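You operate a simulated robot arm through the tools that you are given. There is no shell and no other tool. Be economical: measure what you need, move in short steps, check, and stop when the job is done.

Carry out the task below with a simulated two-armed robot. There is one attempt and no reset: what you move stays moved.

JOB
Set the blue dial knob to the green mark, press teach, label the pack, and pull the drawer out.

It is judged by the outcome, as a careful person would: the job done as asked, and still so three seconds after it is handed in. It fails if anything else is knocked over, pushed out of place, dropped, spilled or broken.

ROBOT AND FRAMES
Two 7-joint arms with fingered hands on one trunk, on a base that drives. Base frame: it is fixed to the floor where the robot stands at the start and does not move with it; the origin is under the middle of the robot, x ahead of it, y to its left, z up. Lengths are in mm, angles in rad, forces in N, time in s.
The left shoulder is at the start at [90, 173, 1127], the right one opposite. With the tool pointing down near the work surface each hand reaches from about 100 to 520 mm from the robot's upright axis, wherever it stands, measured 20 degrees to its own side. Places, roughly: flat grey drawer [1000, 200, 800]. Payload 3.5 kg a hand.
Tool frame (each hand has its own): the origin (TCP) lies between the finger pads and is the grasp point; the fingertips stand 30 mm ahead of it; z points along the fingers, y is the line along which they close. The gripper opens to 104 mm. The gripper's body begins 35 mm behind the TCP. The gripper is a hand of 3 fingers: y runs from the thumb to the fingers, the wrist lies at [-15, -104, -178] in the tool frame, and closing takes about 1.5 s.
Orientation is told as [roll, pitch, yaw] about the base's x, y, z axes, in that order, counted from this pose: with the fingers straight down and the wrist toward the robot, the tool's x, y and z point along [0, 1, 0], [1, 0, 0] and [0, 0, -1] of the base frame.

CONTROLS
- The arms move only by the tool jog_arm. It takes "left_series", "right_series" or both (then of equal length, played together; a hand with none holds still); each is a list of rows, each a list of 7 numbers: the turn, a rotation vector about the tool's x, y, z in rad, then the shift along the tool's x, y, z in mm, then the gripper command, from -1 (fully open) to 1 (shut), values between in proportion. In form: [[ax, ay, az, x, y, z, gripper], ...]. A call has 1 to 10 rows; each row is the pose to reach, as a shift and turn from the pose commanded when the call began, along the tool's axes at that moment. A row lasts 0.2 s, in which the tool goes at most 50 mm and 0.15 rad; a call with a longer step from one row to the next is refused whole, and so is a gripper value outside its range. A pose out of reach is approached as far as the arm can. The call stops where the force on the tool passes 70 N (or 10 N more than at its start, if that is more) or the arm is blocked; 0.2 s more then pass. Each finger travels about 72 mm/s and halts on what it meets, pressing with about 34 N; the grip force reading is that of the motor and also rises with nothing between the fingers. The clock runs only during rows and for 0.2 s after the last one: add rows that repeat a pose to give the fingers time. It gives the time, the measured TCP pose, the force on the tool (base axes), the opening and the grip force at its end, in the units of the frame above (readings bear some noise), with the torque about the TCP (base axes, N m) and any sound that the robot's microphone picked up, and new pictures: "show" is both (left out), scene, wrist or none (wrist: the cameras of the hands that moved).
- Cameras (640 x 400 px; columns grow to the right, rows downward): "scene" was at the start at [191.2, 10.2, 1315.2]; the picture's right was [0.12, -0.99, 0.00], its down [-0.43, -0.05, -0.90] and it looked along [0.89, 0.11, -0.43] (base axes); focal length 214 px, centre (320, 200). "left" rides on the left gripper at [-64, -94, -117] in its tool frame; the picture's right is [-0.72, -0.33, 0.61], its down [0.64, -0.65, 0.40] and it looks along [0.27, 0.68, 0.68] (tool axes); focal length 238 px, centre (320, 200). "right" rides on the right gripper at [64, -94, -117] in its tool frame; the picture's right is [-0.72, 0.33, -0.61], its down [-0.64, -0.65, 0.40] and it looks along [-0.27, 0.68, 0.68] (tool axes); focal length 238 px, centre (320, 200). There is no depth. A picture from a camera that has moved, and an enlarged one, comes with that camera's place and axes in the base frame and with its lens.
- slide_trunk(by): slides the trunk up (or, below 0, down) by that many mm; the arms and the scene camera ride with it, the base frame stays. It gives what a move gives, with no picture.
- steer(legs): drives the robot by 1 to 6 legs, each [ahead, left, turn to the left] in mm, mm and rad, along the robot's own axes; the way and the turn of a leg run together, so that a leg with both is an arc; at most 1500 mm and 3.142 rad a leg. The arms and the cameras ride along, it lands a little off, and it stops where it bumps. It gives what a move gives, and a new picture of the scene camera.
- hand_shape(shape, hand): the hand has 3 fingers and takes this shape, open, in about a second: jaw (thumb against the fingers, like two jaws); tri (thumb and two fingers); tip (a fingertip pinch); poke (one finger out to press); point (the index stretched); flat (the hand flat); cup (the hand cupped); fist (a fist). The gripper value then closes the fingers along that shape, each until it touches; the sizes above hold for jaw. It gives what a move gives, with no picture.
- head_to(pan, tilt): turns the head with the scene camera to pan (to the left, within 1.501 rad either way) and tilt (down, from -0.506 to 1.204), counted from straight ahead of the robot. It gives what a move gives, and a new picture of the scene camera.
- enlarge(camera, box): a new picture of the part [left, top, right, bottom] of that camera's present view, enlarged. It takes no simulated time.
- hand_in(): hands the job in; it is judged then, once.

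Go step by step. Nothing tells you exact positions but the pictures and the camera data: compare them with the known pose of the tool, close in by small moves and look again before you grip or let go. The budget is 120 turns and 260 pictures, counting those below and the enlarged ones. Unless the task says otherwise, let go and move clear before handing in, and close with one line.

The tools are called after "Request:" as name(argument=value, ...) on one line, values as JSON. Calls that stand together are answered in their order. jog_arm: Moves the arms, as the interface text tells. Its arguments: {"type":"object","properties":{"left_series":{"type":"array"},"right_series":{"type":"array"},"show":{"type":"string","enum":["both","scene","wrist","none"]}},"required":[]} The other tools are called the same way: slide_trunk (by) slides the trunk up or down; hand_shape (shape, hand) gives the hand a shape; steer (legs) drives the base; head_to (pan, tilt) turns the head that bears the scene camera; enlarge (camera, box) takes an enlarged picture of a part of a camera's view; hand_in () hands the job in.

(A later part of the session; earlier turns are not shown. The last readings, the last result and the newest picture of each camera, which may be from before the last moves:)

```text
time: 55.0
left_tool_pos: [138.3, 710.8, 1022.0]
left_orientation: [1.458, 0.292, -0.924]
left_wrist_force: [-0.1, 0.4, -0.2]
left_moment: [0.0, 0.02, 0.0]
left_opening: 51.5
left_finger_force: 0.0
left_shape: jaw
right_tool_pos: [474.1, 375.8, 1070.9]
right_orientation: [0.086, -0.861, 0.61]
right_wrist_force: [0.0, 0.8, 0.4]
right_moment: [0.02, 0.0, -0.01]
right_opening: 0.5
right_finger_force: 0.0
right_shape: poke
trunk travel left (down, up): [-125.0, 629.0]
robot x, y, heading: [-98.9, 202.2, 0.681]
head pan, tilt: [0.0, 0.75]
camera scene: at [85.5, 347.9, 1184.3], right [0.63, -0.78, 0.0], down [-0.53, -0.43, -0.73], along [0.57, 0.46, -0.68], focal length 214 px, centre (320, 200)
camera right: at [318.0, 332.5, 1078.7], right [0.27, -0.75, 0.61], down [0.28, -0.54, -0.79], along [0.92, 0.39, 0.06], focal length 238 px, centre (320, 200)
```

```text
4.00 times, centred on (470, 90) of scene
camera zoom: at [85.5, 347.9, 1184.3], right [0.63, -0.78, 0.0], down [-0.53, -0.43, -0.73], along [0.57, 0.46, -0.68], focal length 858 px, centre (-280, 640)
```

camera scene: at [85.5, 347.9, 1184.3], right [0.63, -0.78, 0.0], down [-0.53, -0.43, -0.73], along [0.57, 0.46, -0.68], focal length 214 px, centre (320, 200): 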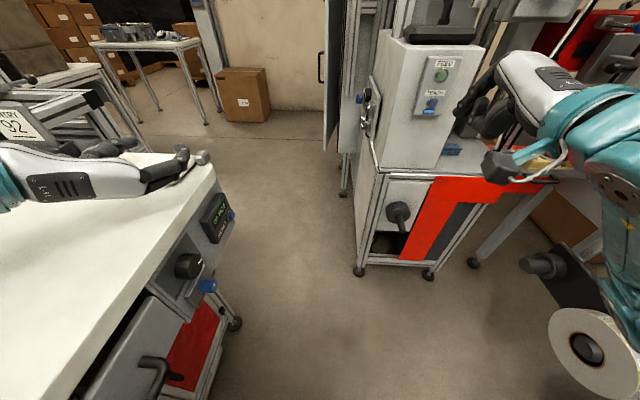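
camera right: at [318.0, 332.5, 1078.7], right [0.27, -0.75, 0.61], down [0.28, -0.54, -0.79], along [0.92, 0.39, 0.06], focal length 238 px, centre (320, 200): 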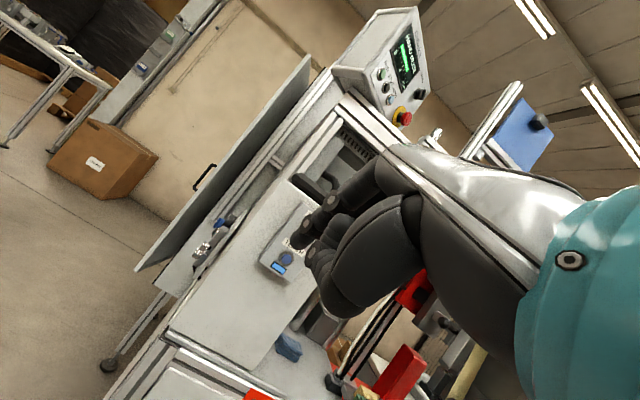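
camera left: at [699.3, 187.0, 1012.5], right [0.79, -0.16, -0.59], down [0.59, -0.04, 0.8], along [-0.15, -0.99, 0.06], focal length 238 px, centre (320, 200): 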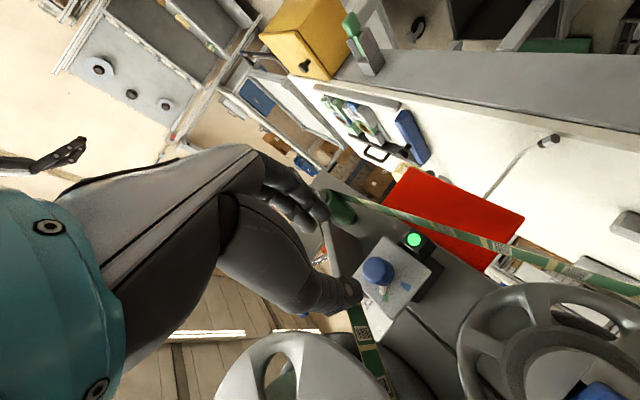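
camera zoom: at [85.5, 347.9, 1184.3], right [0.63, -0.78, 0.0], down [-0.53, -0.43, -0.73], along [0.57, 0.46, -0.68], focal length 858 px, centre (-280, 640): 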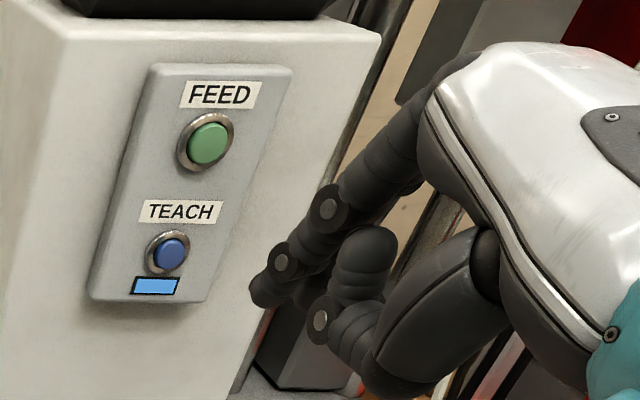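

The fingertip is at about (487,398,1051), or roughly [9,0,31] in the tool frame, and TEACH is about 265 mm ahead and 86 mm to the right. I'll drive the base and stop short.

Request:
steer(legs=[[0, -86, 0], [180, 0, 0]])

Request:
enlarge(camera="right", box=[230, 160, 390, 320])

Request:
enlarge(camera="scene", box=[360, 20, 520, 120])

```text
time: 57.2
left_tool_pos: [331.4, 758.6, 1021.2]
left_orientation: [1.457, 0.294, -0.925]
left_wrist_force: [0.0, 0.0, -0.3]
left_moment: [0.04, 0.01, 0.03]
left_opening: 51.4
left_finger_force: 0.1
left_shape: jaw
right_tool_pos: [668.6, 424.4, 1070.5]
right_orientation: [0.087, -0.86, 0.609]
right_wrist_force: [-0.4, -0.4, -0.3]
right_moment: [-0.02, 0.01, 0.0]
right_opening: 0.0
right_finger_force: 0.1
right_shape: poke
trunk travel left (down, up): [-125.0, 629.0]
robot x, y, heading: [96.9, 249.0, 0.683]
head pan, tilt: [0.0, 0.75]
camera scene: at [279.1, 396.7, 1184.2], right [0.63, -0.78, 0.0], down [-0.53, -0.43, -0.73], along [0.57, 0.46, -0.68], focal length 214 px, centre (320, 200)
```

scene: 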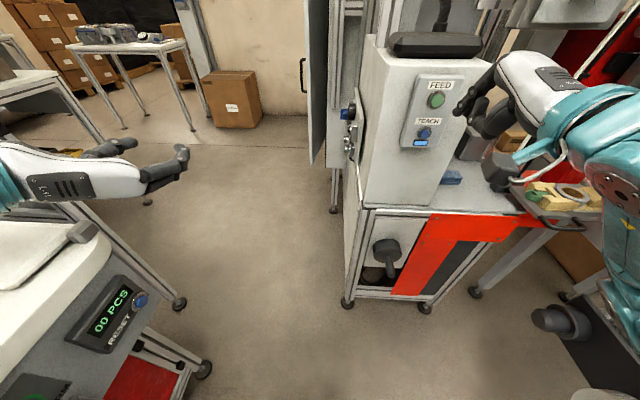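

```text
2.50 times, centred on (310, 240) of right
camera zoom: at [511.6, 380.9, 1078.3], right [0.27, -0.75, 0.61], down [0.28, -0.54, -0.79], along [0.92, 0.39, 0.06], focal length 596 px, centre (345, 100)
```

zoom: 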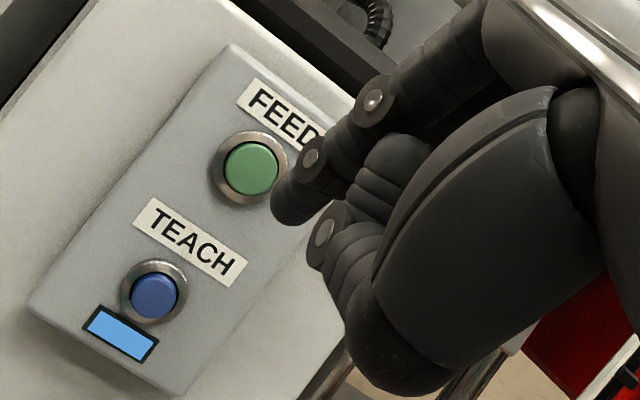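

```text
4.00 times, centred on (440, 70) of scene
camera zoom: at [279.1, 396.7, 1184.2], right [0.63, -0.78, 0.0], down [-0.53, -0.43, -0.73], along [0.57, 0.46, -0.68], focal length 858 px, centre (-160, 720)
```

zoom: 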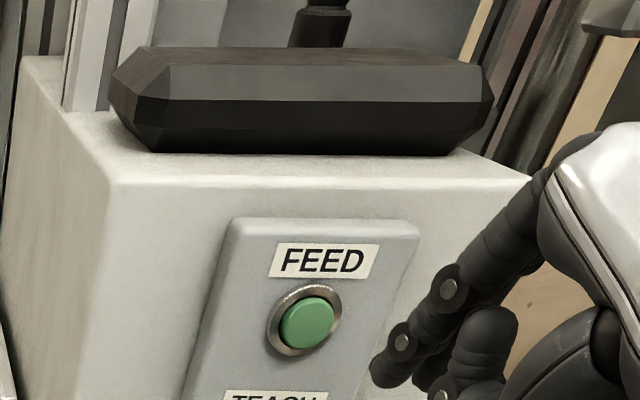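

TEACH is now about 67-85 mm ahead of the fingertip and 68 mm below it, aligned laterally. I'll lower the hand first.

Request:
jog_arm(right_series=[[0, 0, 0, -1.3, -17, 14.7, -1], [0, 0, 0, -2.6, -34, 29.5, -1], [0, 0, 0, -3.9, -51.5, 44.2, -1], [0, 0, 0, -3.9, -51.5, 44.2, -1]], show="wrist")

Request:
enlarge(camera="right", box=[230, 160, 390, 320])

Request:
enlarge(camera="scene", box=[380, 60, 508, 140])

```text
time: 58.2
left_tool_pos: [332.0, 759.2, 1022.4]
left_orientation: [1.459, 0.293, -0.927]
left_wrist_force: [-0.1, 1.1, -0.5]
left_moment: [-0.01, -0.03, 0.0]
left_opening: 51.7
left_finger_force: 0.1
left_shape: jaw
right_tool_pos: [673.4, 427.1, 1049.1]
right_orientation: [0.085, -0.859, 0.61]
right_wrist_force: [0.1, -0.5, 0.1]
right_moment: [-0.01, -0.04, 0.02]
right_opening: 0.0
right_finger_force: 0.0
right_shape: poke
right hand out of reach, approached as far as the arm can: row 1, 2, 3, 4
trunk travel left (down, up): [-125.0, 629.0]
robot x, y, heading: [94.5, 249.6, 0.684]
head pan, tilt: [0.0, 0.75]
camera right: at [516.7, 384.6, 1057.1], right [0.27, -0.75, 0.61], down [0.28, -0.54, -0.79], along [0.92, 0.39, 0.06], focal length 238 px, centre (320, 200)
```

right: 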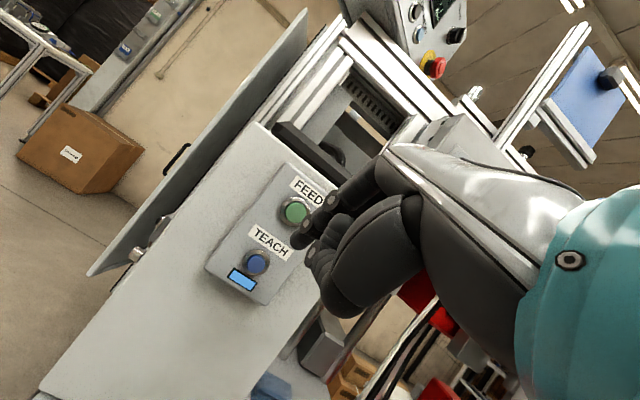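

```text
2.50 times, centred on (310, 240) of right
camera zoom: at [516.7, 384.6, 1057.1], right [0.27, -0.75, 0.61], down [0.28, -0.54, -0.79], along [0.92, 0.39, 0.06], focal length 596 px, centre (345, 100)
```

zoom: 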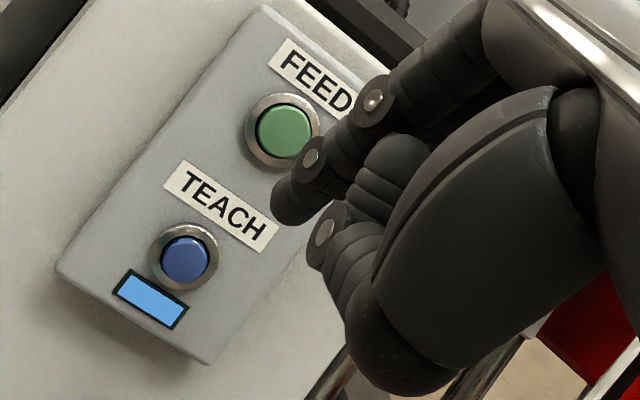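

```text
5.00 times, centred on (444, 100) of scene
camera zoom: at [278.7, 396.3, 1184.3], right [0.63, -0.78, 0.0], down [-0.53, -0.43, -0.73], along [0.57, 0.46, -0.68], focal length 1072 px, centre (-300, 700)
```

zoom: 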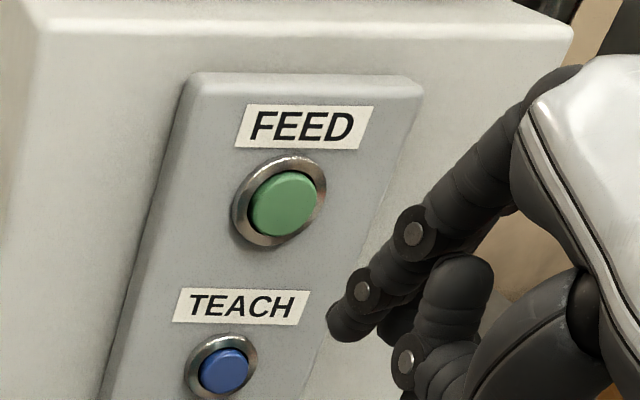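

The arm is at its low limit at this pose, so I'll lower the trunk by 45 mm.

Request:
slide_trunk(by=-45)

Request:
enlarge(camera="right", box=[230, 160, 390, 320])

Request:
enlarge(camera="scene", box=[380, 40, 508, 120])

```text
time: 58.7
left_tool_pos: [339.3, 764.8, 996.9]
left_orientation: [1.456, 0.306, -0.929]
left_wrist_force: [-1.1, -6.0, 17.9]
left_moment: [0.01, 3.06, 1.12]
left_opening: 51.5
left_finger_force: 0.1
left_shape: jaw
right_tool_pos: [682.0, 436.4, 1009.7]
right_orientation: [0.084, -0.828, 0.612]
right_wrist_force: [0.1, 0.0, -1.0]
right_moment: [0.0, -0.02, 0.0]
right_opening: 0.0
right_finger_force: 0.2
right_shape: poke
trunk travel left (down, up): [-101.0, 654.0]
robot x, y, heading: [96.9, 249.2, 0.683]
head pan, tilt: [0.0, 0.75]
stopped: the force on the tool passed its limit at 90 N (the readings are from after the stop); the commanded pose is now the measured one
```

```text
2.50 times, centred on (310, 240) of right
camera zoom: at [524.5, 392.5, 1022.2], right [0.29, -0.73, 0.61], down [0.26, -0.56, -0.79], along [0.92, 0.39, 0.03], focal length 596 px, centre (345, 100)
```

zoom: 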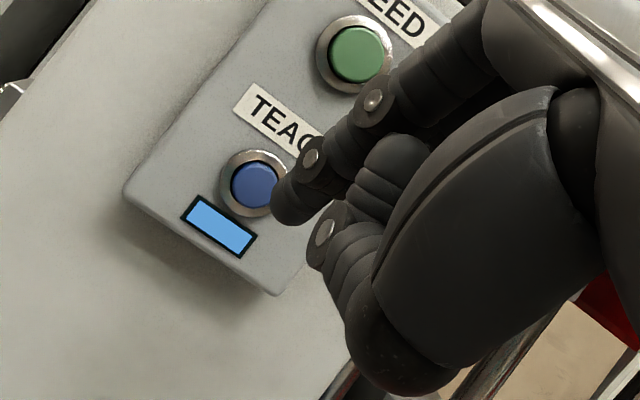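

```text
5.00 times, centred on (444, 80) of scene
camera zoom: at [289.2, 403.9, 1158.5], right [0.63, -0.78, 0.0], down [-0.53, -0.43, -0.73], along [0.57, 0.46, -0.68], focal length 1072 px, centre (-300, 800)
```

zoom: 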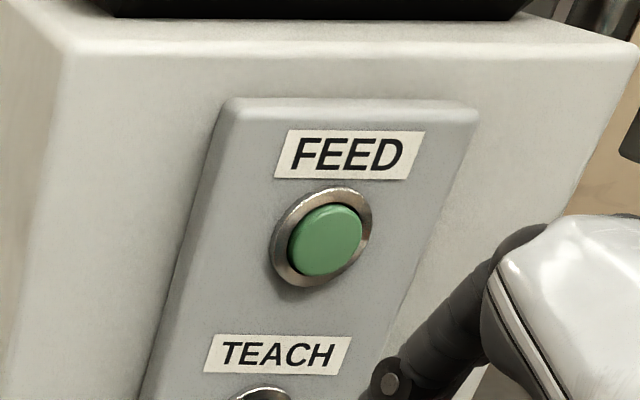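

The left arm pressed on the neighbouring table as the trunk lowered. I'll lift the left hand straight up right away and look.

Request:
jog_arm(left_series=[[0, 0, 0, 28, -10, 0, 0], [0, 0, 0, 57, -20, 0, 0], [0, 0, 0, 85, -29, 0, 0], [0, 0, 0, 114, -39, 0, 0], [0, 0, 0, 114, -39, 0, 0]], show="both")

Request:
head_to(pan=1.0, tilt=0.8)

```text
time: 59.9
left_tool_pos: [349.5, 778.7, 1113.7]
left_orientation: [1.453, 0.302, -0.932]
left_wrist_force: [-0.2, -0.2, -1.2]
left_moment: [0.02, 0.0, 0.03]
left_opening: 51.4
left_finger_force: 0.0
left_shape: jaw
right_tool_pos: [681.4, 437.7, 1008.5]
right_orientation: [0.082, -0.826, 0.614]
right_wrist_force: [-0.3, -0.7, -0.2]
right_moment: [-0.01, 0.02, 0.01]
right_opening: 0.0
right_finger_force: 0.1
right_shape: poke
trunk travel left (down, up): [-101.0, 654.0]
robot x, y, heading: [97.9, 247.8, 0.686]
head pan, tilt: [0.0, 0.75]
camera scene: at [289.5, 405.7, 1158.3], right [0.63, -0.78, 0.0], down [-0.53, -0.43, -0.73], along [0.57, 0.46, -0.68], focal length 214 px, centre (320, 200)
camera left: at [187.0, 788.9, 1094.1], right [0.09, 0.75, -0.65], down [0.12, 0.64, 0.76], along [0.99, -0.15, -0.03], focal length 238 px, centre (320, 200)
```

scene: 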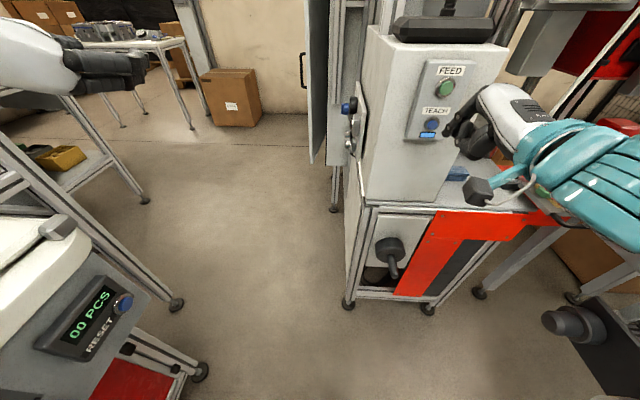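
left: 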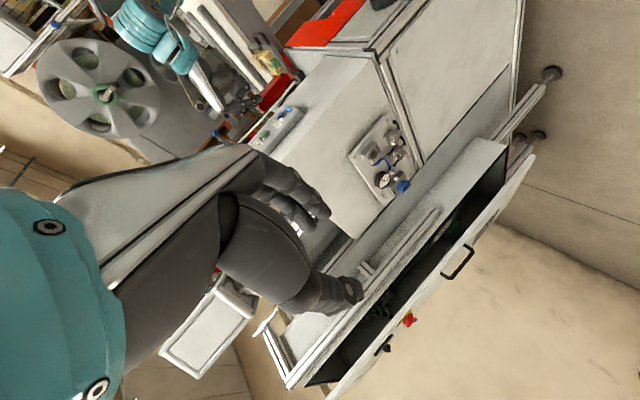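

```text
time: 61.2
left_tool_pos: [347.8, 779.4, 1113.3]
left_orientation: [1.451, 0.305, -0.931]
left_wrist_force: [0.6, 0.7, -0.1]
left_moment: [-0.01, 0.02, -0.03]
left_opening: 51.7
left_finger_force: 0.1
left_shape: jaw
right_tool_pos: [680.9, 436.7, 1008.7]
right_orientation: [0.083, -0.825, 0.615]
right_wrist_force: [0.8, 0.2, 0.2]
right_moment: [-0.01, 0.03, 0.01]
right_opening: 0.1
right_finger_force: 0.1
right_shape: poke
trunk travel left (down, up): [-101.0, 654.0]
robot x, y, heading: [94.7, 248.0, 0.681]
head pan, tilt: [1.0, 0.799]
camera scene: at [216.2, 433.6, 1154.4], right [0.99, 0.11, 0.0], down [0.08, -0.71, -0.7], along [-0.08, 0.69, -0.72], focal length 214 px, centre (320, 200)
```

scene: 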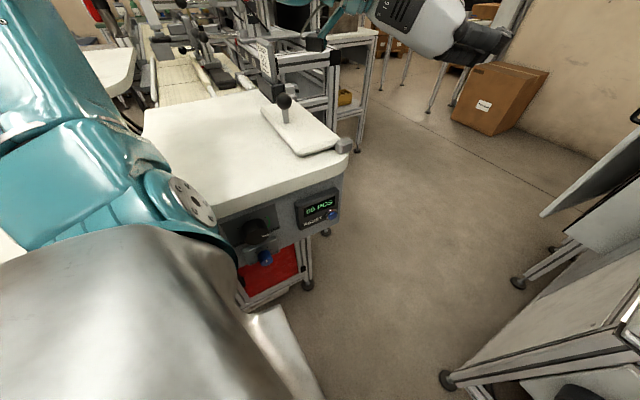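

Nothing was displaced there and the left arm is clear. TEACH refines to (749,496,978), about 67 mm ahead of the fingertip and 7 mm to the right. I'll approach.

Request:
jog_arm(right_series=[[0, 0, 0, -3.6, 13.4, 21.7, -1], [0, 0, 0, -7.2, 26.8, 43.4, -1], [0, 0, 0, -7.2, 26.8, 43.4, -1]], show="none")

Request:
head_to(pan=-0.1, tilt=0.5)

Request:
enlarge(camera="right", box=[230, 160, 390, 320])

```text
time: 62.0
left_tool_pos: [348.3, 778.6, 1112.8]
left_orientation: [1.453, 0.303, -0.931]
left_wrist_force: [0.9, 0.3, -0.5]
left_moment: [-0.02, 0.02, -0.02]
left_opening: 51.5
left_finger_force: 0.0
left_shape: jaw
right_tool_pos: [726.7, 463.5, 1000.2]
right_orientation: [0.082, -0.818, 0.613]
right_wrist_force: [-0.4, -0.4, -1.4]
right_moment: [-0.02, 0.01, -0.04]
right_opening: 0.0
right_finger_force: 0.0
right_shape: poke
trunk travel left (down, up): [-101.0, 654.0]
robot x, y, heading: [96.0, 246.8, 0.683]
head pan, tilt: [1.0, 0.799]
```

```text
time: 63.3
left_tool_pos: [348.9, 779.6, 1113.4]
left_orientation: [1.452, 0.305, -0.929]
left_wrist_force: [-1.0, -0.4, 0.5]
left_moment: [-0.02, -0.04, -0.04]
left_opening: 51.5
left_finger_force: 0.1
left_shape: jaw
right_tool_pos: [725.1, 463.6, 1000.8]
right_orientation: [0.08, -0.819, 0.617]
right_wrist_force: [-0.1, -0.4, -0.3]
right_moment: [0.0, -0.03, -0.03]
right_opening: 0.1
right_finger_force: 0.1
right_shape: poke
trunk travel left (down, up): [-101.0, 654.0]
robot x, y, heading: [95.2, 249.2, 0.678]
head pan, tilt: [-0.099, 0.499]
camera scene: at [301.1, 403.5, 1180.3], right [0.55, -0.83, 0.0], down [-0.4, -0.26, -0.88], along [0.73, 0.48, -0.48], focal length 214 px, centre (320, 200)
```

scene: 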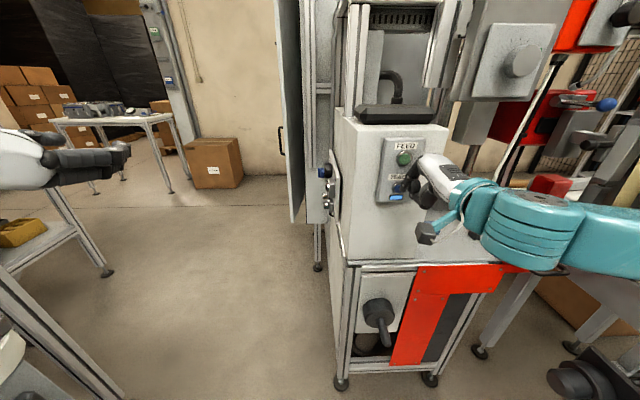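

```text
2.50 times, centred on (310, 240) of right
camera zoom: at [569.2, 420.0, 1014.9], right [0.29, -0.73, 0.62], down [0.26, -0.56, -0.79], along [0.92, 0.39, 0.02], focal length 596 px, centre (345, 100)
```

zoom: 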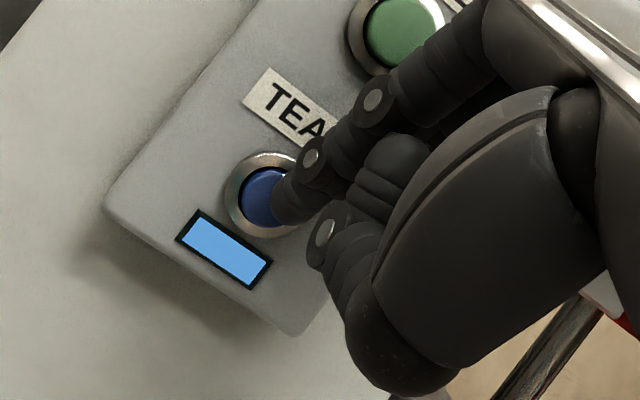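

The fingertip is about 12-15 mm from the button and centred. I'll press forward in small steps.

Request:
jog_arm(right_series=[[0, 0, 0, 0, 5.4, 5.9, -1], [0, 0, 0, 0, 8.1, 8.8, -1], [0, 0, 0, 0, 10.2, 11, -1], [0, 0, 0, 0, 12.2, 13.3, -1], [0, 0, 0, 0, 12.2, 13.3, -1]], show="none")

Request:
enlarge(camera="right", box=[230, 160, 390, 320])

Request:
enlarge(camera="scene", box=[370, 130, 466, 210])

```text
time: 64.5
left_tool_pos: [345.5, 776.0, 1115.7]
left_orientation: [1.455, 0.304, -0.93]
left_wrist_force: [-0.2, 0.6, -0.5]
left_moment: [0.03, 0.02, -0.03]
left_opening: 51.6
left_finger_force: 0.0
left_shape: jaw
right_tool_pos: [735.5, 472.9, 1003.5]
right_orientation: [0.082, -0.819, 0.62]
right_wrist_force: [-26.3, -17.9, -3.6]
right_moment: [-0.37, 0.4, 0.08]
right_opening: 0.1
right_finger_force: 0.0
right_shape: poke
right hand out of reach, approached as far as the arm can: row 2, 3
trunk travel left (down, up): [-101.0, 654.0]
robot x, y, heading: [96.9, 247.1, 0.679]
head pan, tilt: [-0.099, 0.499]
heard: click
```

```text
2.50 times, centred on (310, 240) of right
camera zoom: at [579.0, 428.6, 1017.5], right [0.3, -0.73, 0.62], down [0.26, -0.56, -0.79], along [0.92, 0.39, 0.02], focal length 596 px, centre (345, 100)
```

zoom: 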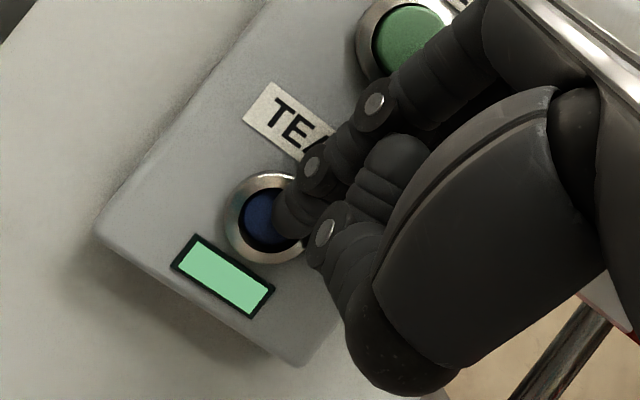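

```text
5.00 times, centred on (418, 170) of scene
camera zoom: at [298.2, 401.2, 1181.2], right [0.55, -0.83, 0.0], down [-0.4, -0.26, -0.88], along [0.73, 0.48, -0.48], focal length 1072 px, centre (-170, 350)
```

zoom: 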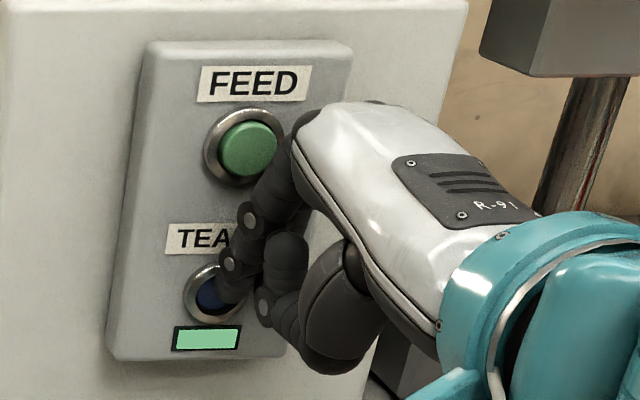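

It clicked and the indicator turned green, so TEACH is done. I'll retract and check the lamp and the display.

Request:
jog_arm(right_series=[[0, 0, 0, 0, -10, -11, -1], [0, 0, 0, 0, -24, -26, -1], [0, 0, 0, 0, -24, -26, -1]], show="wrist")

Request:
enlarge(camera="scene", box=[370, 120, 498, 200])

Request:
head_to(pan=-0.65, tilt=0.45)

```text
time: 65.3
left_tool_pos: [348.4, 779.0, 1113.4]
left_orientation: [1.453, 0.305, -0.93]
left_wrist_force: [0.0, 0.0, 0.1]
left_moment: [0.03, 0.0, 0.01]
left_opening: 51.5
left_finger_force: 0.1
left_shape: jaw
right_tool_pos: [711.9, 451.5, 1000.0]
right_orientation: [0.081, -0.821, 0.612]
right_wrist_force: [-1.0, 0.6, -0.4]
right_moment: [-0.01, 0.02, 0.01]
right_opening: 0.3
right_finger_force: 0.1
right_shape: poke
trunk travel left (down, up): [-101.0, 654.0]
robot x, y, heading: [94.6, 251.3, 0.683]
head pan, tilt: [-0.099, 0.499]
camera right: at [556.2, 408.7, 1013.2], right [0.29, -0.73, 0.62], down [0.26, -0.56, -0.79], along [0.92, 0.39, 0.02], focal length 238 px, centre (320, 200)
```

right: 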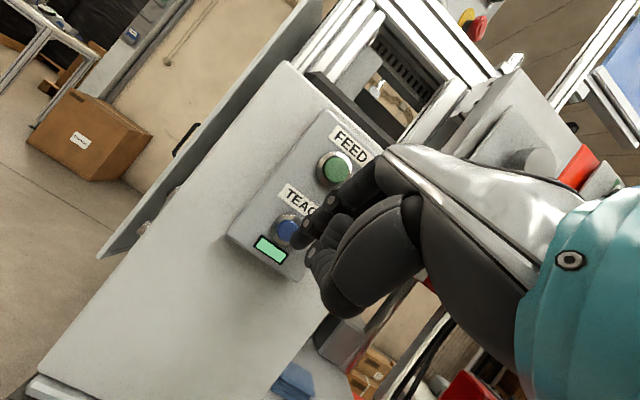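

```text
5.00 times, centred on (434, 160) of scene
camera zoom: at [301.2, 403.6, 1180.3], right [0.55, -0.83, 0.0], down [-0.4, -0.26, -0.88], along [0.73, 0.48, -0.48], focal length 1072 px, centre (-250, 400)
```

zoom: 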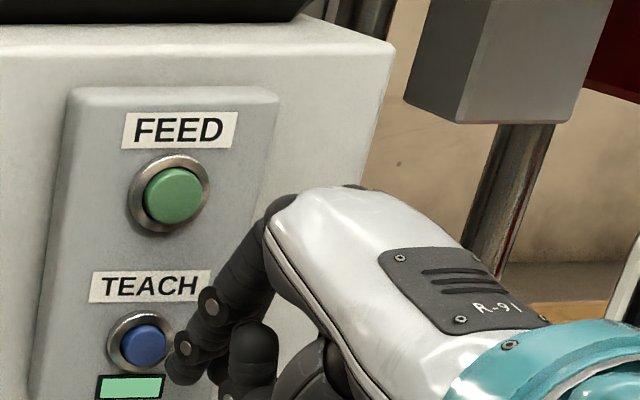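

```text
time: 66.3
left_tool_pos: [349.5, 779.4, 1113.1]
left_orientation: [1.452, 0.306, -0.931]
left_wrist_force: [-0.3, 0.0, 0.3]
left_moment: [0.01, 0.0, 0.02]
left_opening: 51.3
left_finger_force: 0.1
left_shape: jaw
right_tool_pos: [712.3, 451.9, 998.8]
right_orientation: [0.08, -0.821, 0.617]
right_wrist_force: [0.8, -0.3, 0.1]
right_moment: [-0.01, 0.0, -0.02]
right_opening: 0.1
right_finger_force: 0.1
right_shape: poke
trunk travel left (down, up): [-101.0, 654.0]
robot x, y, heading: [96.2, 248.5, 0.682]
head pan, tilt: [-0.649, 0.45]
camera scene: at [317.0, 356.5, 1184.8], right [0.03, -1.0, 0.0], down [-0.43, -0.01, -0.9], along [0.9, 0.03, -0.44], focal length 214 px, centre (320, 200)
```

scene: 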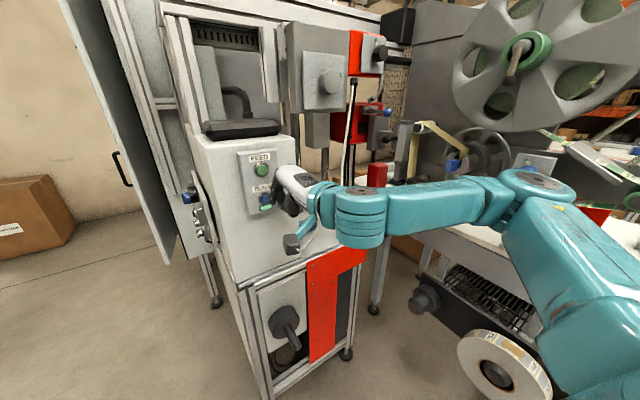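

Before pressing FEED I'll check the area under the label peel edge to be sure of what gets labelled.

Request:
enlarge(camera="scene", box=[340, 100, 480, 188])

Request:
enlarge(camera="left", box=[30, 0, 330, 180])

```text
4.55 times, centred on (410, 144) of scene
camera zoom: at [317.0, 356.5, 1184.8], right [0.03, -1.0, 0.0], down [-0.43, -0.01, -0.9], along [0.9, 0.03, -0.44], focal length 975 px, centre (-89, 454)
```

zoom: 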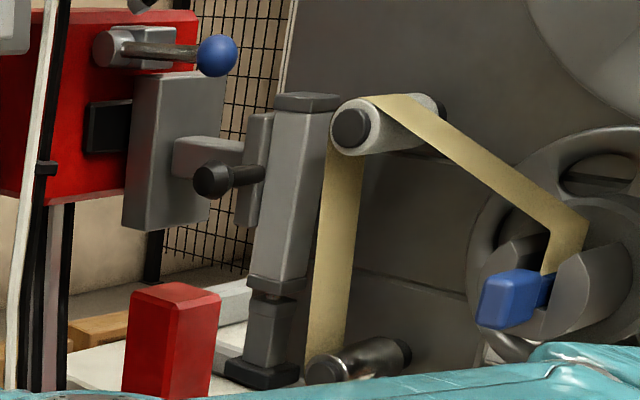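

```text
2.13 times, centred on (180, 90) of left
camera zoom: at [186.9, 788.9, 1093.7], right [0.09, 0.75, -0.65], down [0.12, 0.64, 0.76], along [0.99, -0.15, -0.03], focal length 508 px, centre (619, 435)
```

zoom: 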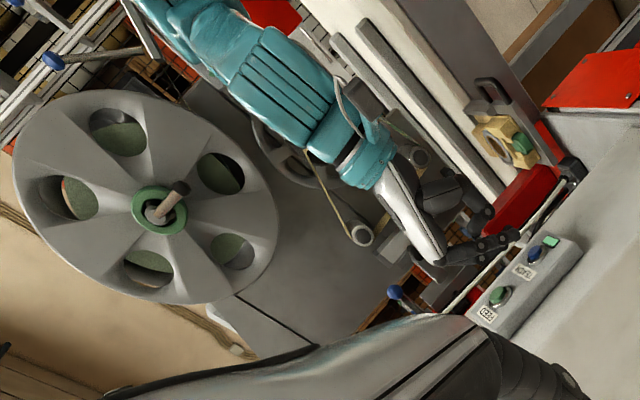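

There's a tamp head beside the peel edge, over the drawer nest, so pressing FEED should label the pack. I'll raise the finger to FEED.

Request:
jog_arm(right_series=[[0, 0, 0, 1.3, 17, -15.6, -1], [0, 0, 0, 2.6, 34, -31.3, -1], [0, 0, 0, 3.9, 50.5, -46.9, -1], [0, 0, 0, 3.9, 50.5, -46.9, -1]], show="none")

Request:
enlarge(camera="right", box=[230, 160, 390, 320])

```text
time: 67.3
left_tool_pos: [348.9, 778.8, 1112.0]
left_orientation: [1.452, 0.303, -0.93]
left_wrist_force: [-0.3, 0.1, -0.2]
left_moment: [-0.02, 0.02, 0.01]
left_opening: 51.3
left_finger_force: 0.1
left_shape: jaw
right_tool_pos: [709.6, 452.0, 1067.4]
right_orientation: [0.083, -0.824, 0.615]
right_wrist_force: [0.0, -0.5, 0.8]
right_moment: [-0.03, 0.0, 0.03]
right_opening: 0.1
right_finger_force: 0.1
right_shape: poke
trunk travel left (down, up): [-101.0, 654.0]
robot x, y, heading: [96.4, 247.1, 0.68]
head pan, tilt: [-0.649, 0.45]
```

```text
2.50 times, centred on (310, 240) of right
camera zoom: at [554.5, 407.8, 1081.0], right [0.29, -0.73, 0.61], down [0.26, -0.56, -0.79], along [0.92, 0.39, 0.03], focal length 596 px, centre (345, 100)
```

zoom: 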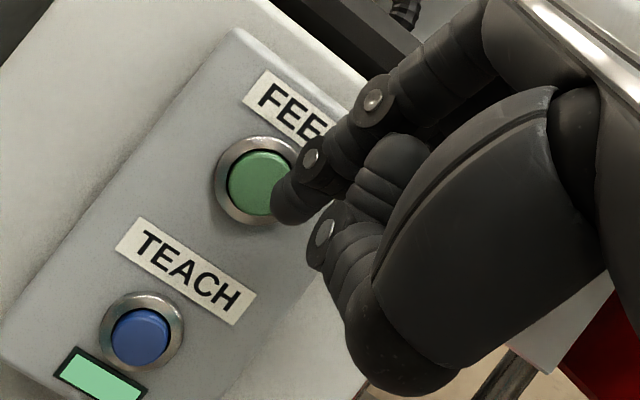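

Request:
jog_arm(right_series=[[0, 0, 0, 0, 12.2, 13.3, -1], [0, 0, 0, 0, 19, 20.6, -1], [0, 0, 0, 0, 22.3, 24.3, -1], [0, 0, 0, 0, 25, 27.2, -1], [0, 0, 0, 0, 25, 27.2, -1], [0, 0, 0, 0, 12, 13, -1], [0, 0, 0, 0, 0, 0, -1], [0, 0, 0, 0, -15, -16, -1]], show="scene")

Request:
enlarge(camera="scene", box=[340, 100, 480, 188])

Request:
enlarge(camera="right", box=[230, 160, 390, 320])

```text
time: 69.1
left_tool_pos: [348.5, 779.1, 1112.7]
left_orientation: [1.451, 0.304, -0.931]
left_wrist_force: [0.6, -0.8, 0.8]
left_moment: [-0.01, 0.01, -0.01]
left_opening: 51.8
left_finger_force: 0.0
left_shape: jaw
right_tool_pos: [693.2, 437.2, 1067.4]
right_orientation: [0.082, -0.827, 0.612]
right_wrist_force: [-0.7, 0.6, -0.2]
right_moment: [0.01, -0.03, -0.03]
right_opening: 0.0
right_finger_force: 0.1
right_shape: poke
trunk travel left (down, up): [-101.0, 654.0]
robot x, y, heading: [93.3, 250.8, 0.681]
head pan, tilt: [-0.649, 0.45]
heard: click
camera scene: at [317.0, 356.4, 1184.8], right [0.03, -1.0, 0.0], down [-0.43, -0.01, -0.9], along [0.9, 0.03, -0.44], focal length 214 px, centre (320, 200)
```

scene: 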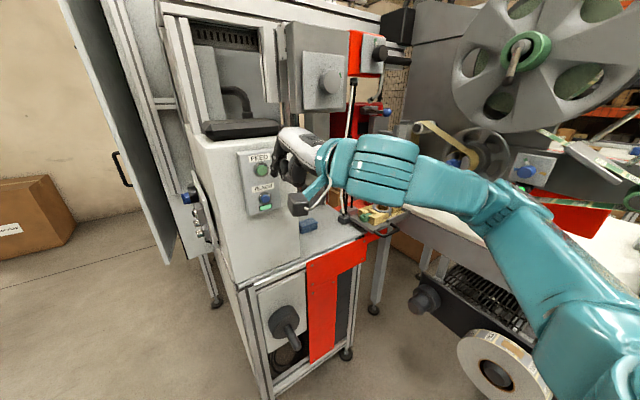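

```text
4.55 times, centred on (410, 144) of scene
camera zoom: at [317.0, 356.4, 1184.8], right [0.03, -1.0, 0.0], down [-0.43, -0.01, -0.9], along [0.9, 0.03, -0.44], focal length 975 px, centre (-89, 454)
```

zoom: 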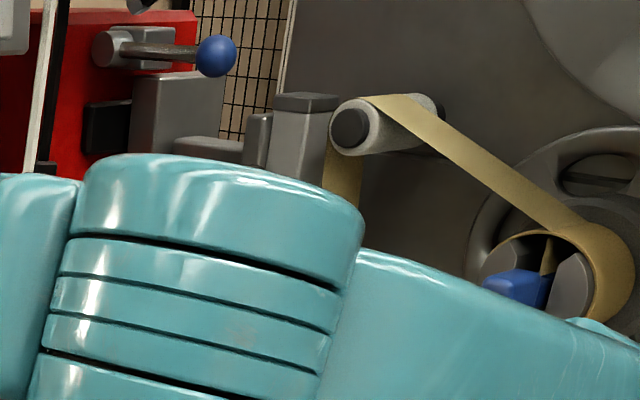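

```text
2.50 times, centred on (310, 240) of right
camera zoom: at [536.8, 394.2, 1080.7], right [0.29, -0.73, 0.61], down [0.26, -0.56, -0.79], along [0.92, 0.39, 0.03], focal length 596 px, centre (345, 100)
```

zoom: 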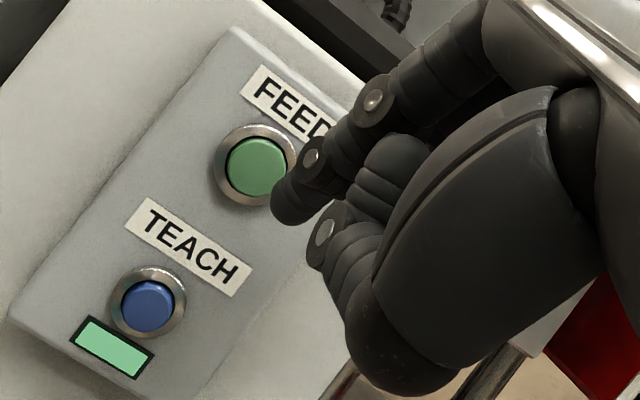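

The rewinder turned, so the feed worked. I'll back off a little, raise the trunk for clearance, and look at the nest.

Request:
steer(legs=[[-60, -60, 0]])

Request:
slide_trunk(by=124)

Request:
head_to(pan=-0.5, tilt=0.6)

```text
time: 70.2
left_tool_pos: [339.5, 694.7, 1112.8]
left_orientation: [1.452, 0.305, -0.932]
left_wrist_force: [0.3, -0.2, 1.0]
left_moment: [-0.02, 0.03, 0.03]
left_opening: 51.7
left_finger_force: 0.0
left_shape: jaw
right_tool_pos: [684.9, 353.1, 1068.1]
right_orientation: [0.082, -0.826, 0.614]
right_wrist_force: [1.0, 0.0, 0.1]
right_moment: [0.0, 0.0, 0.02]
right_opening: 0.2
right_finger_force: 0.1
right_shape: poke
trunk travel left (down, up): [-101.0, 654.0]
robot x, y, heading: [88.9, 159.7, 0.679]
head pan, tilt: [-0.649, 0.45]
camera scene: at [308.7, 271.3, 1184.9], right [0.03, -1.0, 0.0], down [-0.43, -0.01, -0.9], along [0.9, 0.03, -0.44], focal length 214 px, centre (320, 200)
```

scene: 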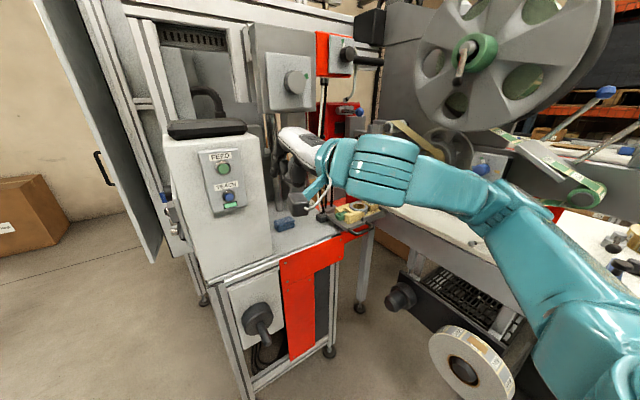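

```text
time: 71.7
left_tool_pos: [340.6, 695.3, 1236.4]
left_orientation: [1.454, 0.302, -0.931]
left_wrist_force: [-0.6, -0.2, 0.7]
left_moment: [0.0, 0.01, 0.0]
left_opening: 51.4
left_finger_force: 0.1
left_shape: jaw
right_tool_pos: [685.2, 354.7, 1190.0]
right_orientation: [0.082, -0.824, 0.616]
right_wrist_force: [-0.3, 0.4, -0.2]
right_moment: [-0.04, -0.03, 0.04]
right_opening: 0.0
right_finger_force: 0.1
right_shape: poke
trunk travel left (down, up): [-225.0, 530.0]
robot x, y, heading: [83.7, 166.4, 0.68]
head pan, tilt: [-0.649, 0.45]
```

```text
time: 72.4
left_tool_pos: [340.0, 695.5, 1237.2]
left_orientation: [1.453, 0.303, -0.93]
left_wrist_force: [0.4, 0.4, -0.1]
left_moment: [0.02, 0.03, 0.0]
left_opening: 51.4
left_finger_force: 0.1
left_shape: jaw
right_tool_pos: [684.0, 353.4, 1191.9]
right_orientation: [0.084, -0.825, 0.614]
right_wrist_force: [0.1, -0.9, -0.4]
right_moment: [0.0, 0.0, -0.01]
right_opening: 0.2
right_finger_force: 0.0
right_shape: poke
trunk travel left (down, up): [-225.0, 530.0]
robot x, y, heading: [90.2, 162.0, 0.682]
head pan, tilt: [-0.499, 0.6]
camera scene: at [252.4, 243.3, 1301.1], right [0.18, -0.98, 0.0], down [-0.56, -0.1, -0.83], along [0.81, 0.15, -0.56], focal length 214 px, centre (320, 200)
```

scene: 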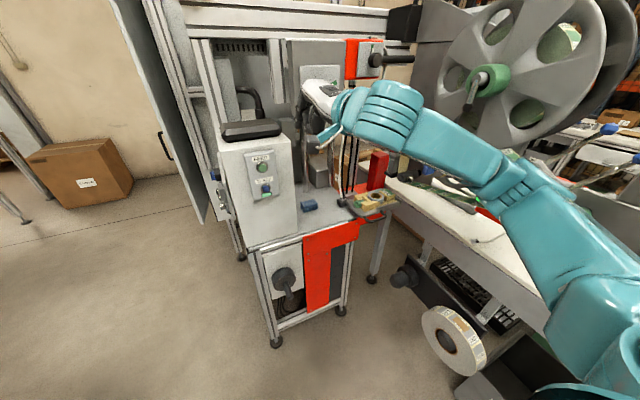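

Request:
enlarge(camera="scene", box=[290, 140, 450, 240])

Request:
enlarge(camera="scene", box=[344, 180, 408, 220])

```text
4.00 times, centred on (370, 190) of scene
camera zoom: at [252.4, 243.3, 1301.1], right [0.18, -0.98, 0.0], down [-0.56, -0.1, -0.83], along [0.81, 0.15, -0.56], focal length 858 px, centre (120, 240)
```

zoom: 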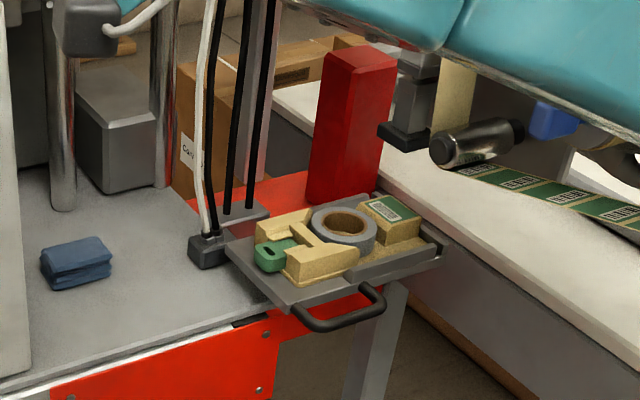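

```text
10.00 times, centred on (376, 200) of scene
camera zoom: at [252.4, 243.3, 1301.1], right [0.18, -0.98, 0.0], down [-0.56, -0.1, -0.83], along [0.81, 0.15, -0.56], focal length 2145 px, centre (-240, 200)
```

zoom: 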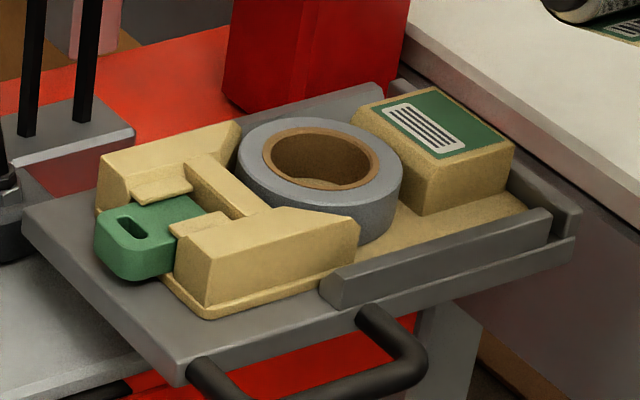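

The pack now carries a green barcode label. Last is the drawer, whose black handle bar is near (905,146,~785), pulling toward (-0.78,-0.63). I'll put the right hand back to jaw with fingers down, after retreating from the box.

Request:
jog_arm(right_series=[[0.14, -0.014, 0, 0, -10, -10, -1], [0.28, -0.028, 0, 0, -20, -20, -1], [0.42, -0.042, 0, 0, -30, -30, -1], [0.56, -0.056, 0, 0, -40, -40, -1], [0.7, -0.07, 0, 0, -50, -50, -1], [0.825, -0.084, 0, 0, -60, -60, -1], [0.825, -0.084, 0, 0, -60, -60, -1]], show="none")

Request:
hand_shape(shape="jaw", hand="right")

```text
time: 74.0
left_tool_pos: [339.6, 694.6, 1237.4]
left_orientation: [1.452, 0.302, -0.929]
left_wrist_force: [-0.3, 0.9, 0.5]
left_moment: [0.0, -0.01, 0.01]
left_opening: 51.7
left_finger_force: 0.1
left_shape: jaw
right_tool_pos: [618.4, 300.8, 1188.3]
right_orientation: [-0.019, 0.001, 0.641]
right_wrist_force: [-1.4, -0.3, 0.0]
right_moment: [0.0, 0.02, 0.0]
right_opening: 0.0
right_finger_force: 0.0
right_shape: poke
trunk travel left (down, up): [-225.0, 530.0]
robot x, y, heading: [86.8, 167.9, 0.679]
head pan, tilt: [-0.499, 0.6]
```

```text
time: 74.9
left_tool_pos: [339.2, 694.7, 1237.4]
left_orientation: [1.452, 0.3, -0.93]
left_wrist_force: [-0.4, -0.8, -0.2]
left_moment: [0.0, 0.0, -0.01]
left_opening: 51.3
left_finger_force: 0.2
left_shape: jaw
right_tool_pos: [618.3, 299.8, 1187.4]
right_orientation: [-0.019, -0.001, 0.642]
right_wrist_force: [-0.1, 0.7, 0.5]
right_moment: [0.01, -0.03, 0.01]
right_opening: 103.9
right_finger_force: 0.1
right_shape: jaw
trunk travel left (down, up): [-225.0, 530.0]
robot x, y, heading: [89.5, 162.4, 0.683]
head pan, tilt: [-0.499, 0.6]
```

The right elbow sticks out sideways and would hit the reel if I drove in like this. I'll raise the trunk and lower the hand here so the arm hangs straighter.

Request:
slide_trunk(by=220)

Request:
jog_arm(right_series=[[0, 0, 0, 7, -6, 40, -1], [0, 0, 0, 14, -12, 80, -1], [0, 0, 0, 21, -18, 120, -1], [0, 0, 0, 28, -24, 160, -1], [0, 0, 0, 35, -30, 200, -1], [0, 0, 0, 42, -36, 240, -1], [0, 0, 0, 49, -42, 280, -1], [0, 0, 0, 56, -47, 320, -1], [0, 0, 0, 62, -47, 360, -1], [0, 0, 0, 62, -47, 400, -1]], show="both")

Request:
head_to(pan=-0.5, tilt=0.8)

```text
time: 77.2
left_tool_pos: [340.9, 696.1, 1456.1]
left_orientation: [1.453, 0.303, -0.93]
left_wrist_force: [-0.7, 0.2, 0.6]
left_moment: [-0.01, -0.01, 0.04]
left_opening: 51.5
left_finger_force: 0.1
left_shape: jaw
right_tool_pos: [618.5, 301.4, 1407.4]
right_orientation: [-0.02, 0.001, 0.642]
right_wrist_force: [0.4, 0.6, -0.6]
right_moment: [0.0, 0.01, 0.0]
right_opening: 104.0
right_finger_force: 0.1
right_shape: jaw
trunk travel left (down, up): [-445.0, 310.0]
robot x, y, heading: [87.1, 166.5, 0.688]
head pan, tilt: [-0.499, 0.6]
```

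```text
time: 79.4
left_tool_pos: [340.2, 694.9, 1456.3]
left_orientation: [1.452, 0.304, -0.931]
left_wrist_force: [0.8, 1.1, 0.1]
left_moment: [0.02, 0.0, 0.02]
left_opening: 51.7
left_finger_force: 0.1
left_shape: jaw
right_tool_pos: [550.7, 316.7, 1006.5]
right_orientation: [-0.021, -0.001, 0.642]
right_wrist_force: [0.5, 0.2, 0.4]
right_moment: [-0.01, 0.0, -0.01]
right_opening: 103.7
right_finger_force: 0.1
right_shape: jaw
trunk travel left (down, up): [-445.0, 310.0]
robot x, y, heading: [88.0, 161.5, 0.683]
head pan, tilt: [-0.499, 0.6]
camera scene: at [197.0, 198.0, 1524.3], right [0.18, -0.98, 0.0], down [-0.56, -0.1, -0.82], along [0.81, 0.15, -0.57], focal length 214 px, centre (320, 200)
camera right: at [435.5, 314.3, 1121.1], right [0.68, -0.37, 0.63], down [-0.13, -0.91, -0.39], along [0.72, 0.19, -0.67], focal length 238 px, centre (320, 200)
```

scene: 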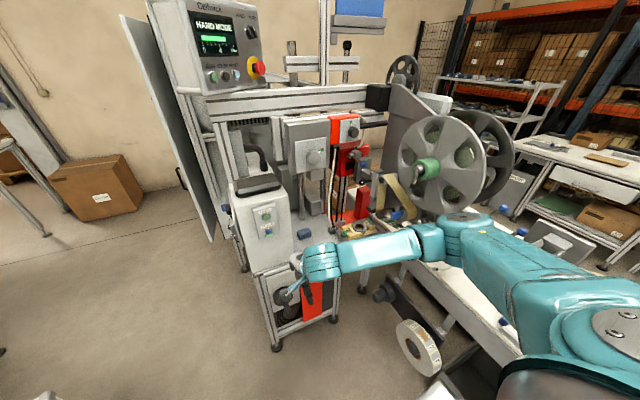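
right: 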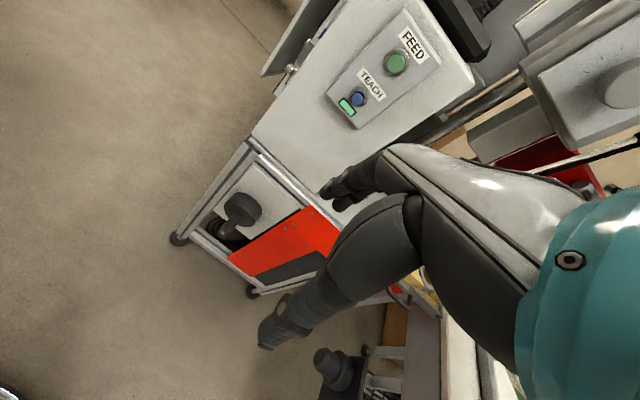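

```text
time: 80.2
left_tool_pos: [339.5, 694.1, 1457.5]
left_orientation: [1.452, 0.303, -0.931]
left_wrist_force: [0.1, -0.2, 0.0]
left_moment: [0.0, 0.01, -0.02]
left_opening: 51.6
left_finger_force: 0.1
left_shape: jaw
right_tool_pos: [550.9, 318.2, 1005.8]
right_orientation: [-0.02, -0.001, 0.642]
right_wrist_force: [-0.5, 0.6, -0.3]
right_moment: [-0.01, 0.01, -0.02]
right_opening: 104.1
right_finger_force: 0.1
right_shape: jaw
trunk travel left (down, up): [-445.0, 310.0]
robot x, y, heading: [87.2, 167.1, 0.681]
head pan, tilt: [-0.499, 0.799]
camera scene: at [189.2, 196.7, 1507.5], right [0.18, -0.98, 0.0], down [-0.7, -0.13, -0.7], along [0.69, 0.13, -0.72], focal length 214 px, centre (320, 200)
```

scene: 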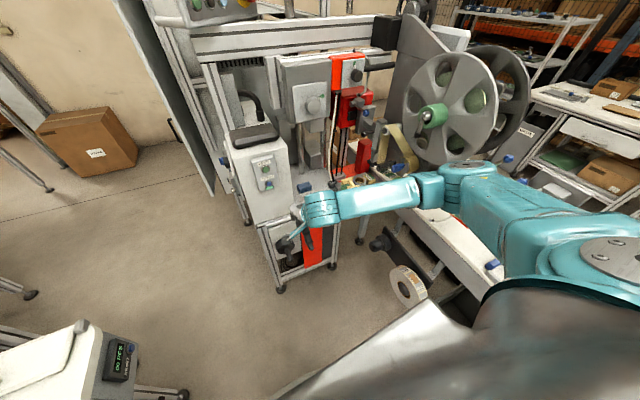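

The elbow still flares right, into the reel zone, so the left arm suits the drawer better because its elbow flares to the clear side. I'll turn the left hand fingers-down.

Request:
jog_arm(left_series=[[0.0613, -0.0832, -0.0935, -27.7, 14, -3.5, -0.3], [0.1226, -0.1665, -0.1869, -55.4, 28, -7.1, -0.3], [0.1838, -0.2497, -0.2804, -83, 42, -10.6, -0.3], [0.2451, -0.333, -0.3738, -110.7, 56, -14.2, -0.3], [0.3064, -0.4162, -0.4673, -138.4, 70, -17.7, -0.3], [0.3677, -0.4994, -0.5607, -166, 84, -21.3, -0.3], [0.429, -0.5827, -0.6542, -193.8, 98, -24.8, -0.3], [0.4903, -0.6659, -0.7477, -221.4, 112, -28.4, -0.3], [0.5515, -0.7491, -0.8411, -249, 126, -32, -0.3], [0.6128, -0.8324, -0.9346, -276.8, 140, -35.5, -0.3]], show="none")

Request:
jog_arm(left_series=[[0.0613, -0.0832, -0.0935, 0, 0, 0, -0.3], [0.1226, -0.1665, -0.1869, 0, 0, 0, -0.3], [0.1838, -0.2497, -0.2804, 0, 0, 0, -0.3], [0.2451, -0.333, -0.3738, 0, 0, 0, -0.3], [0.3064, -0.4162, -0.4673, 0, 0, 0, -0.3], [0.3677, -0.4994, -0.5607, 0, 0, 0, -0.3], [0.3677, -0.4994, -0.5607, 0, 0, 0, -0.3]], show="both")

```text
time: 82.4
left_tool_pos: [316.8, 612.9, 1155.6]
left_orientation: [0.584, -0.195, 0.043]
left_wrist_force: [0.3, -0.8, 0.1]
left_moment: [0.01, 0.0, -0.04]
left_opening: 67.1
left_finger_force: 0.0
left_shape: jaw
right_tool_pos: [550.9, 317.7, 1006.4]
right_orientation: [-0.018, -0.001, 0.642]
right_wrist_force: [-0.4, 0.4, 0.5]
right_moment: [0.0, -0.02, 0.0]
right_opening: 103.7
right_finger_force: 0.1
right_shape: jaw
trunk travel left (down, up): [-445.0, 310.0]
robot x, y, heading: [86.5, 163.8, 0.682]
head pan, tilt: [-0.499, 0.799]
```

```text
time: 84.0
left_tool_pos: [316.9, 612.6, 1155.5]
left_orientation: [-0.001, -0.002, 0.682]
left_wrist_force: [0.1, 0.1, 0.1]
left_moment: [-0.01, -0.05, 0.0]
left_opening: 67.4
left_finger_force: 0.1
left_shape: jaw
right_tool_pos: [549.9, 317.3, 1005.5]
right_orientation: [-0.02, -0.004, 0.643]
right_wrist_force: [-0.3, -0.6, -0.2]
right_moment: [-0.02, -0.03, -0.01]
right_opening: 103.8
right_finger_force: 0.1
right_shape: jaw
trunk travel left (down, up): [-445.0, 310.0]
robot x, y, heading: [87.5, 166.0, 0.683]
head pan, tilt: [-0.499, 0.799]
camera scene: at [189.2, 196.6, 1507.5], right [0.18, -0.98, 0.0], down [-0.7, -0.13, -0.7], along [0.69, 0.13, -0.72], focal length 214 px, centre (320, 200)
camera left: at [284.5, 502.6, 1273.6], right [0.2, -0.76, -0.61], down [-0.91, 0.09, -0.4], along [0.36, 0.64, -0.68], focal length 238 px, centre (320, 200)
```

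scene: 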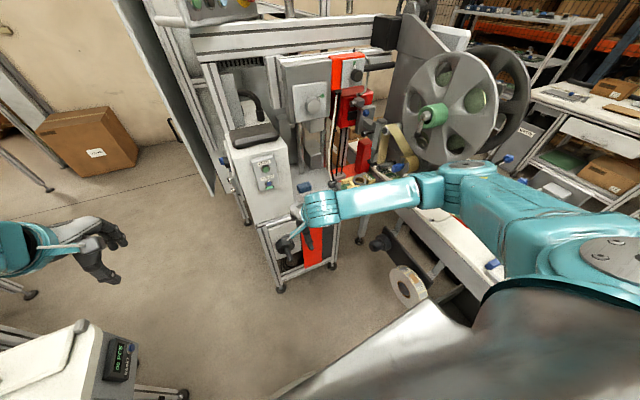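
left: 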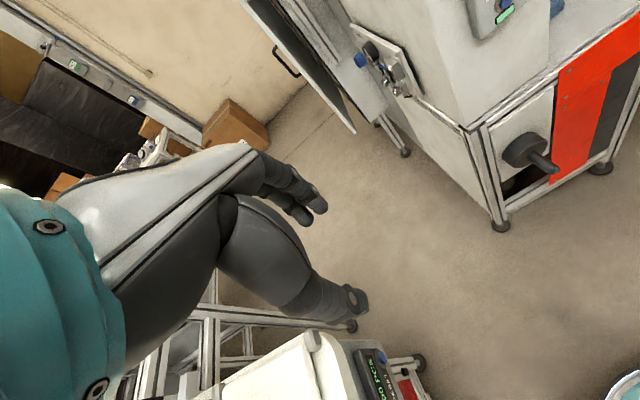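

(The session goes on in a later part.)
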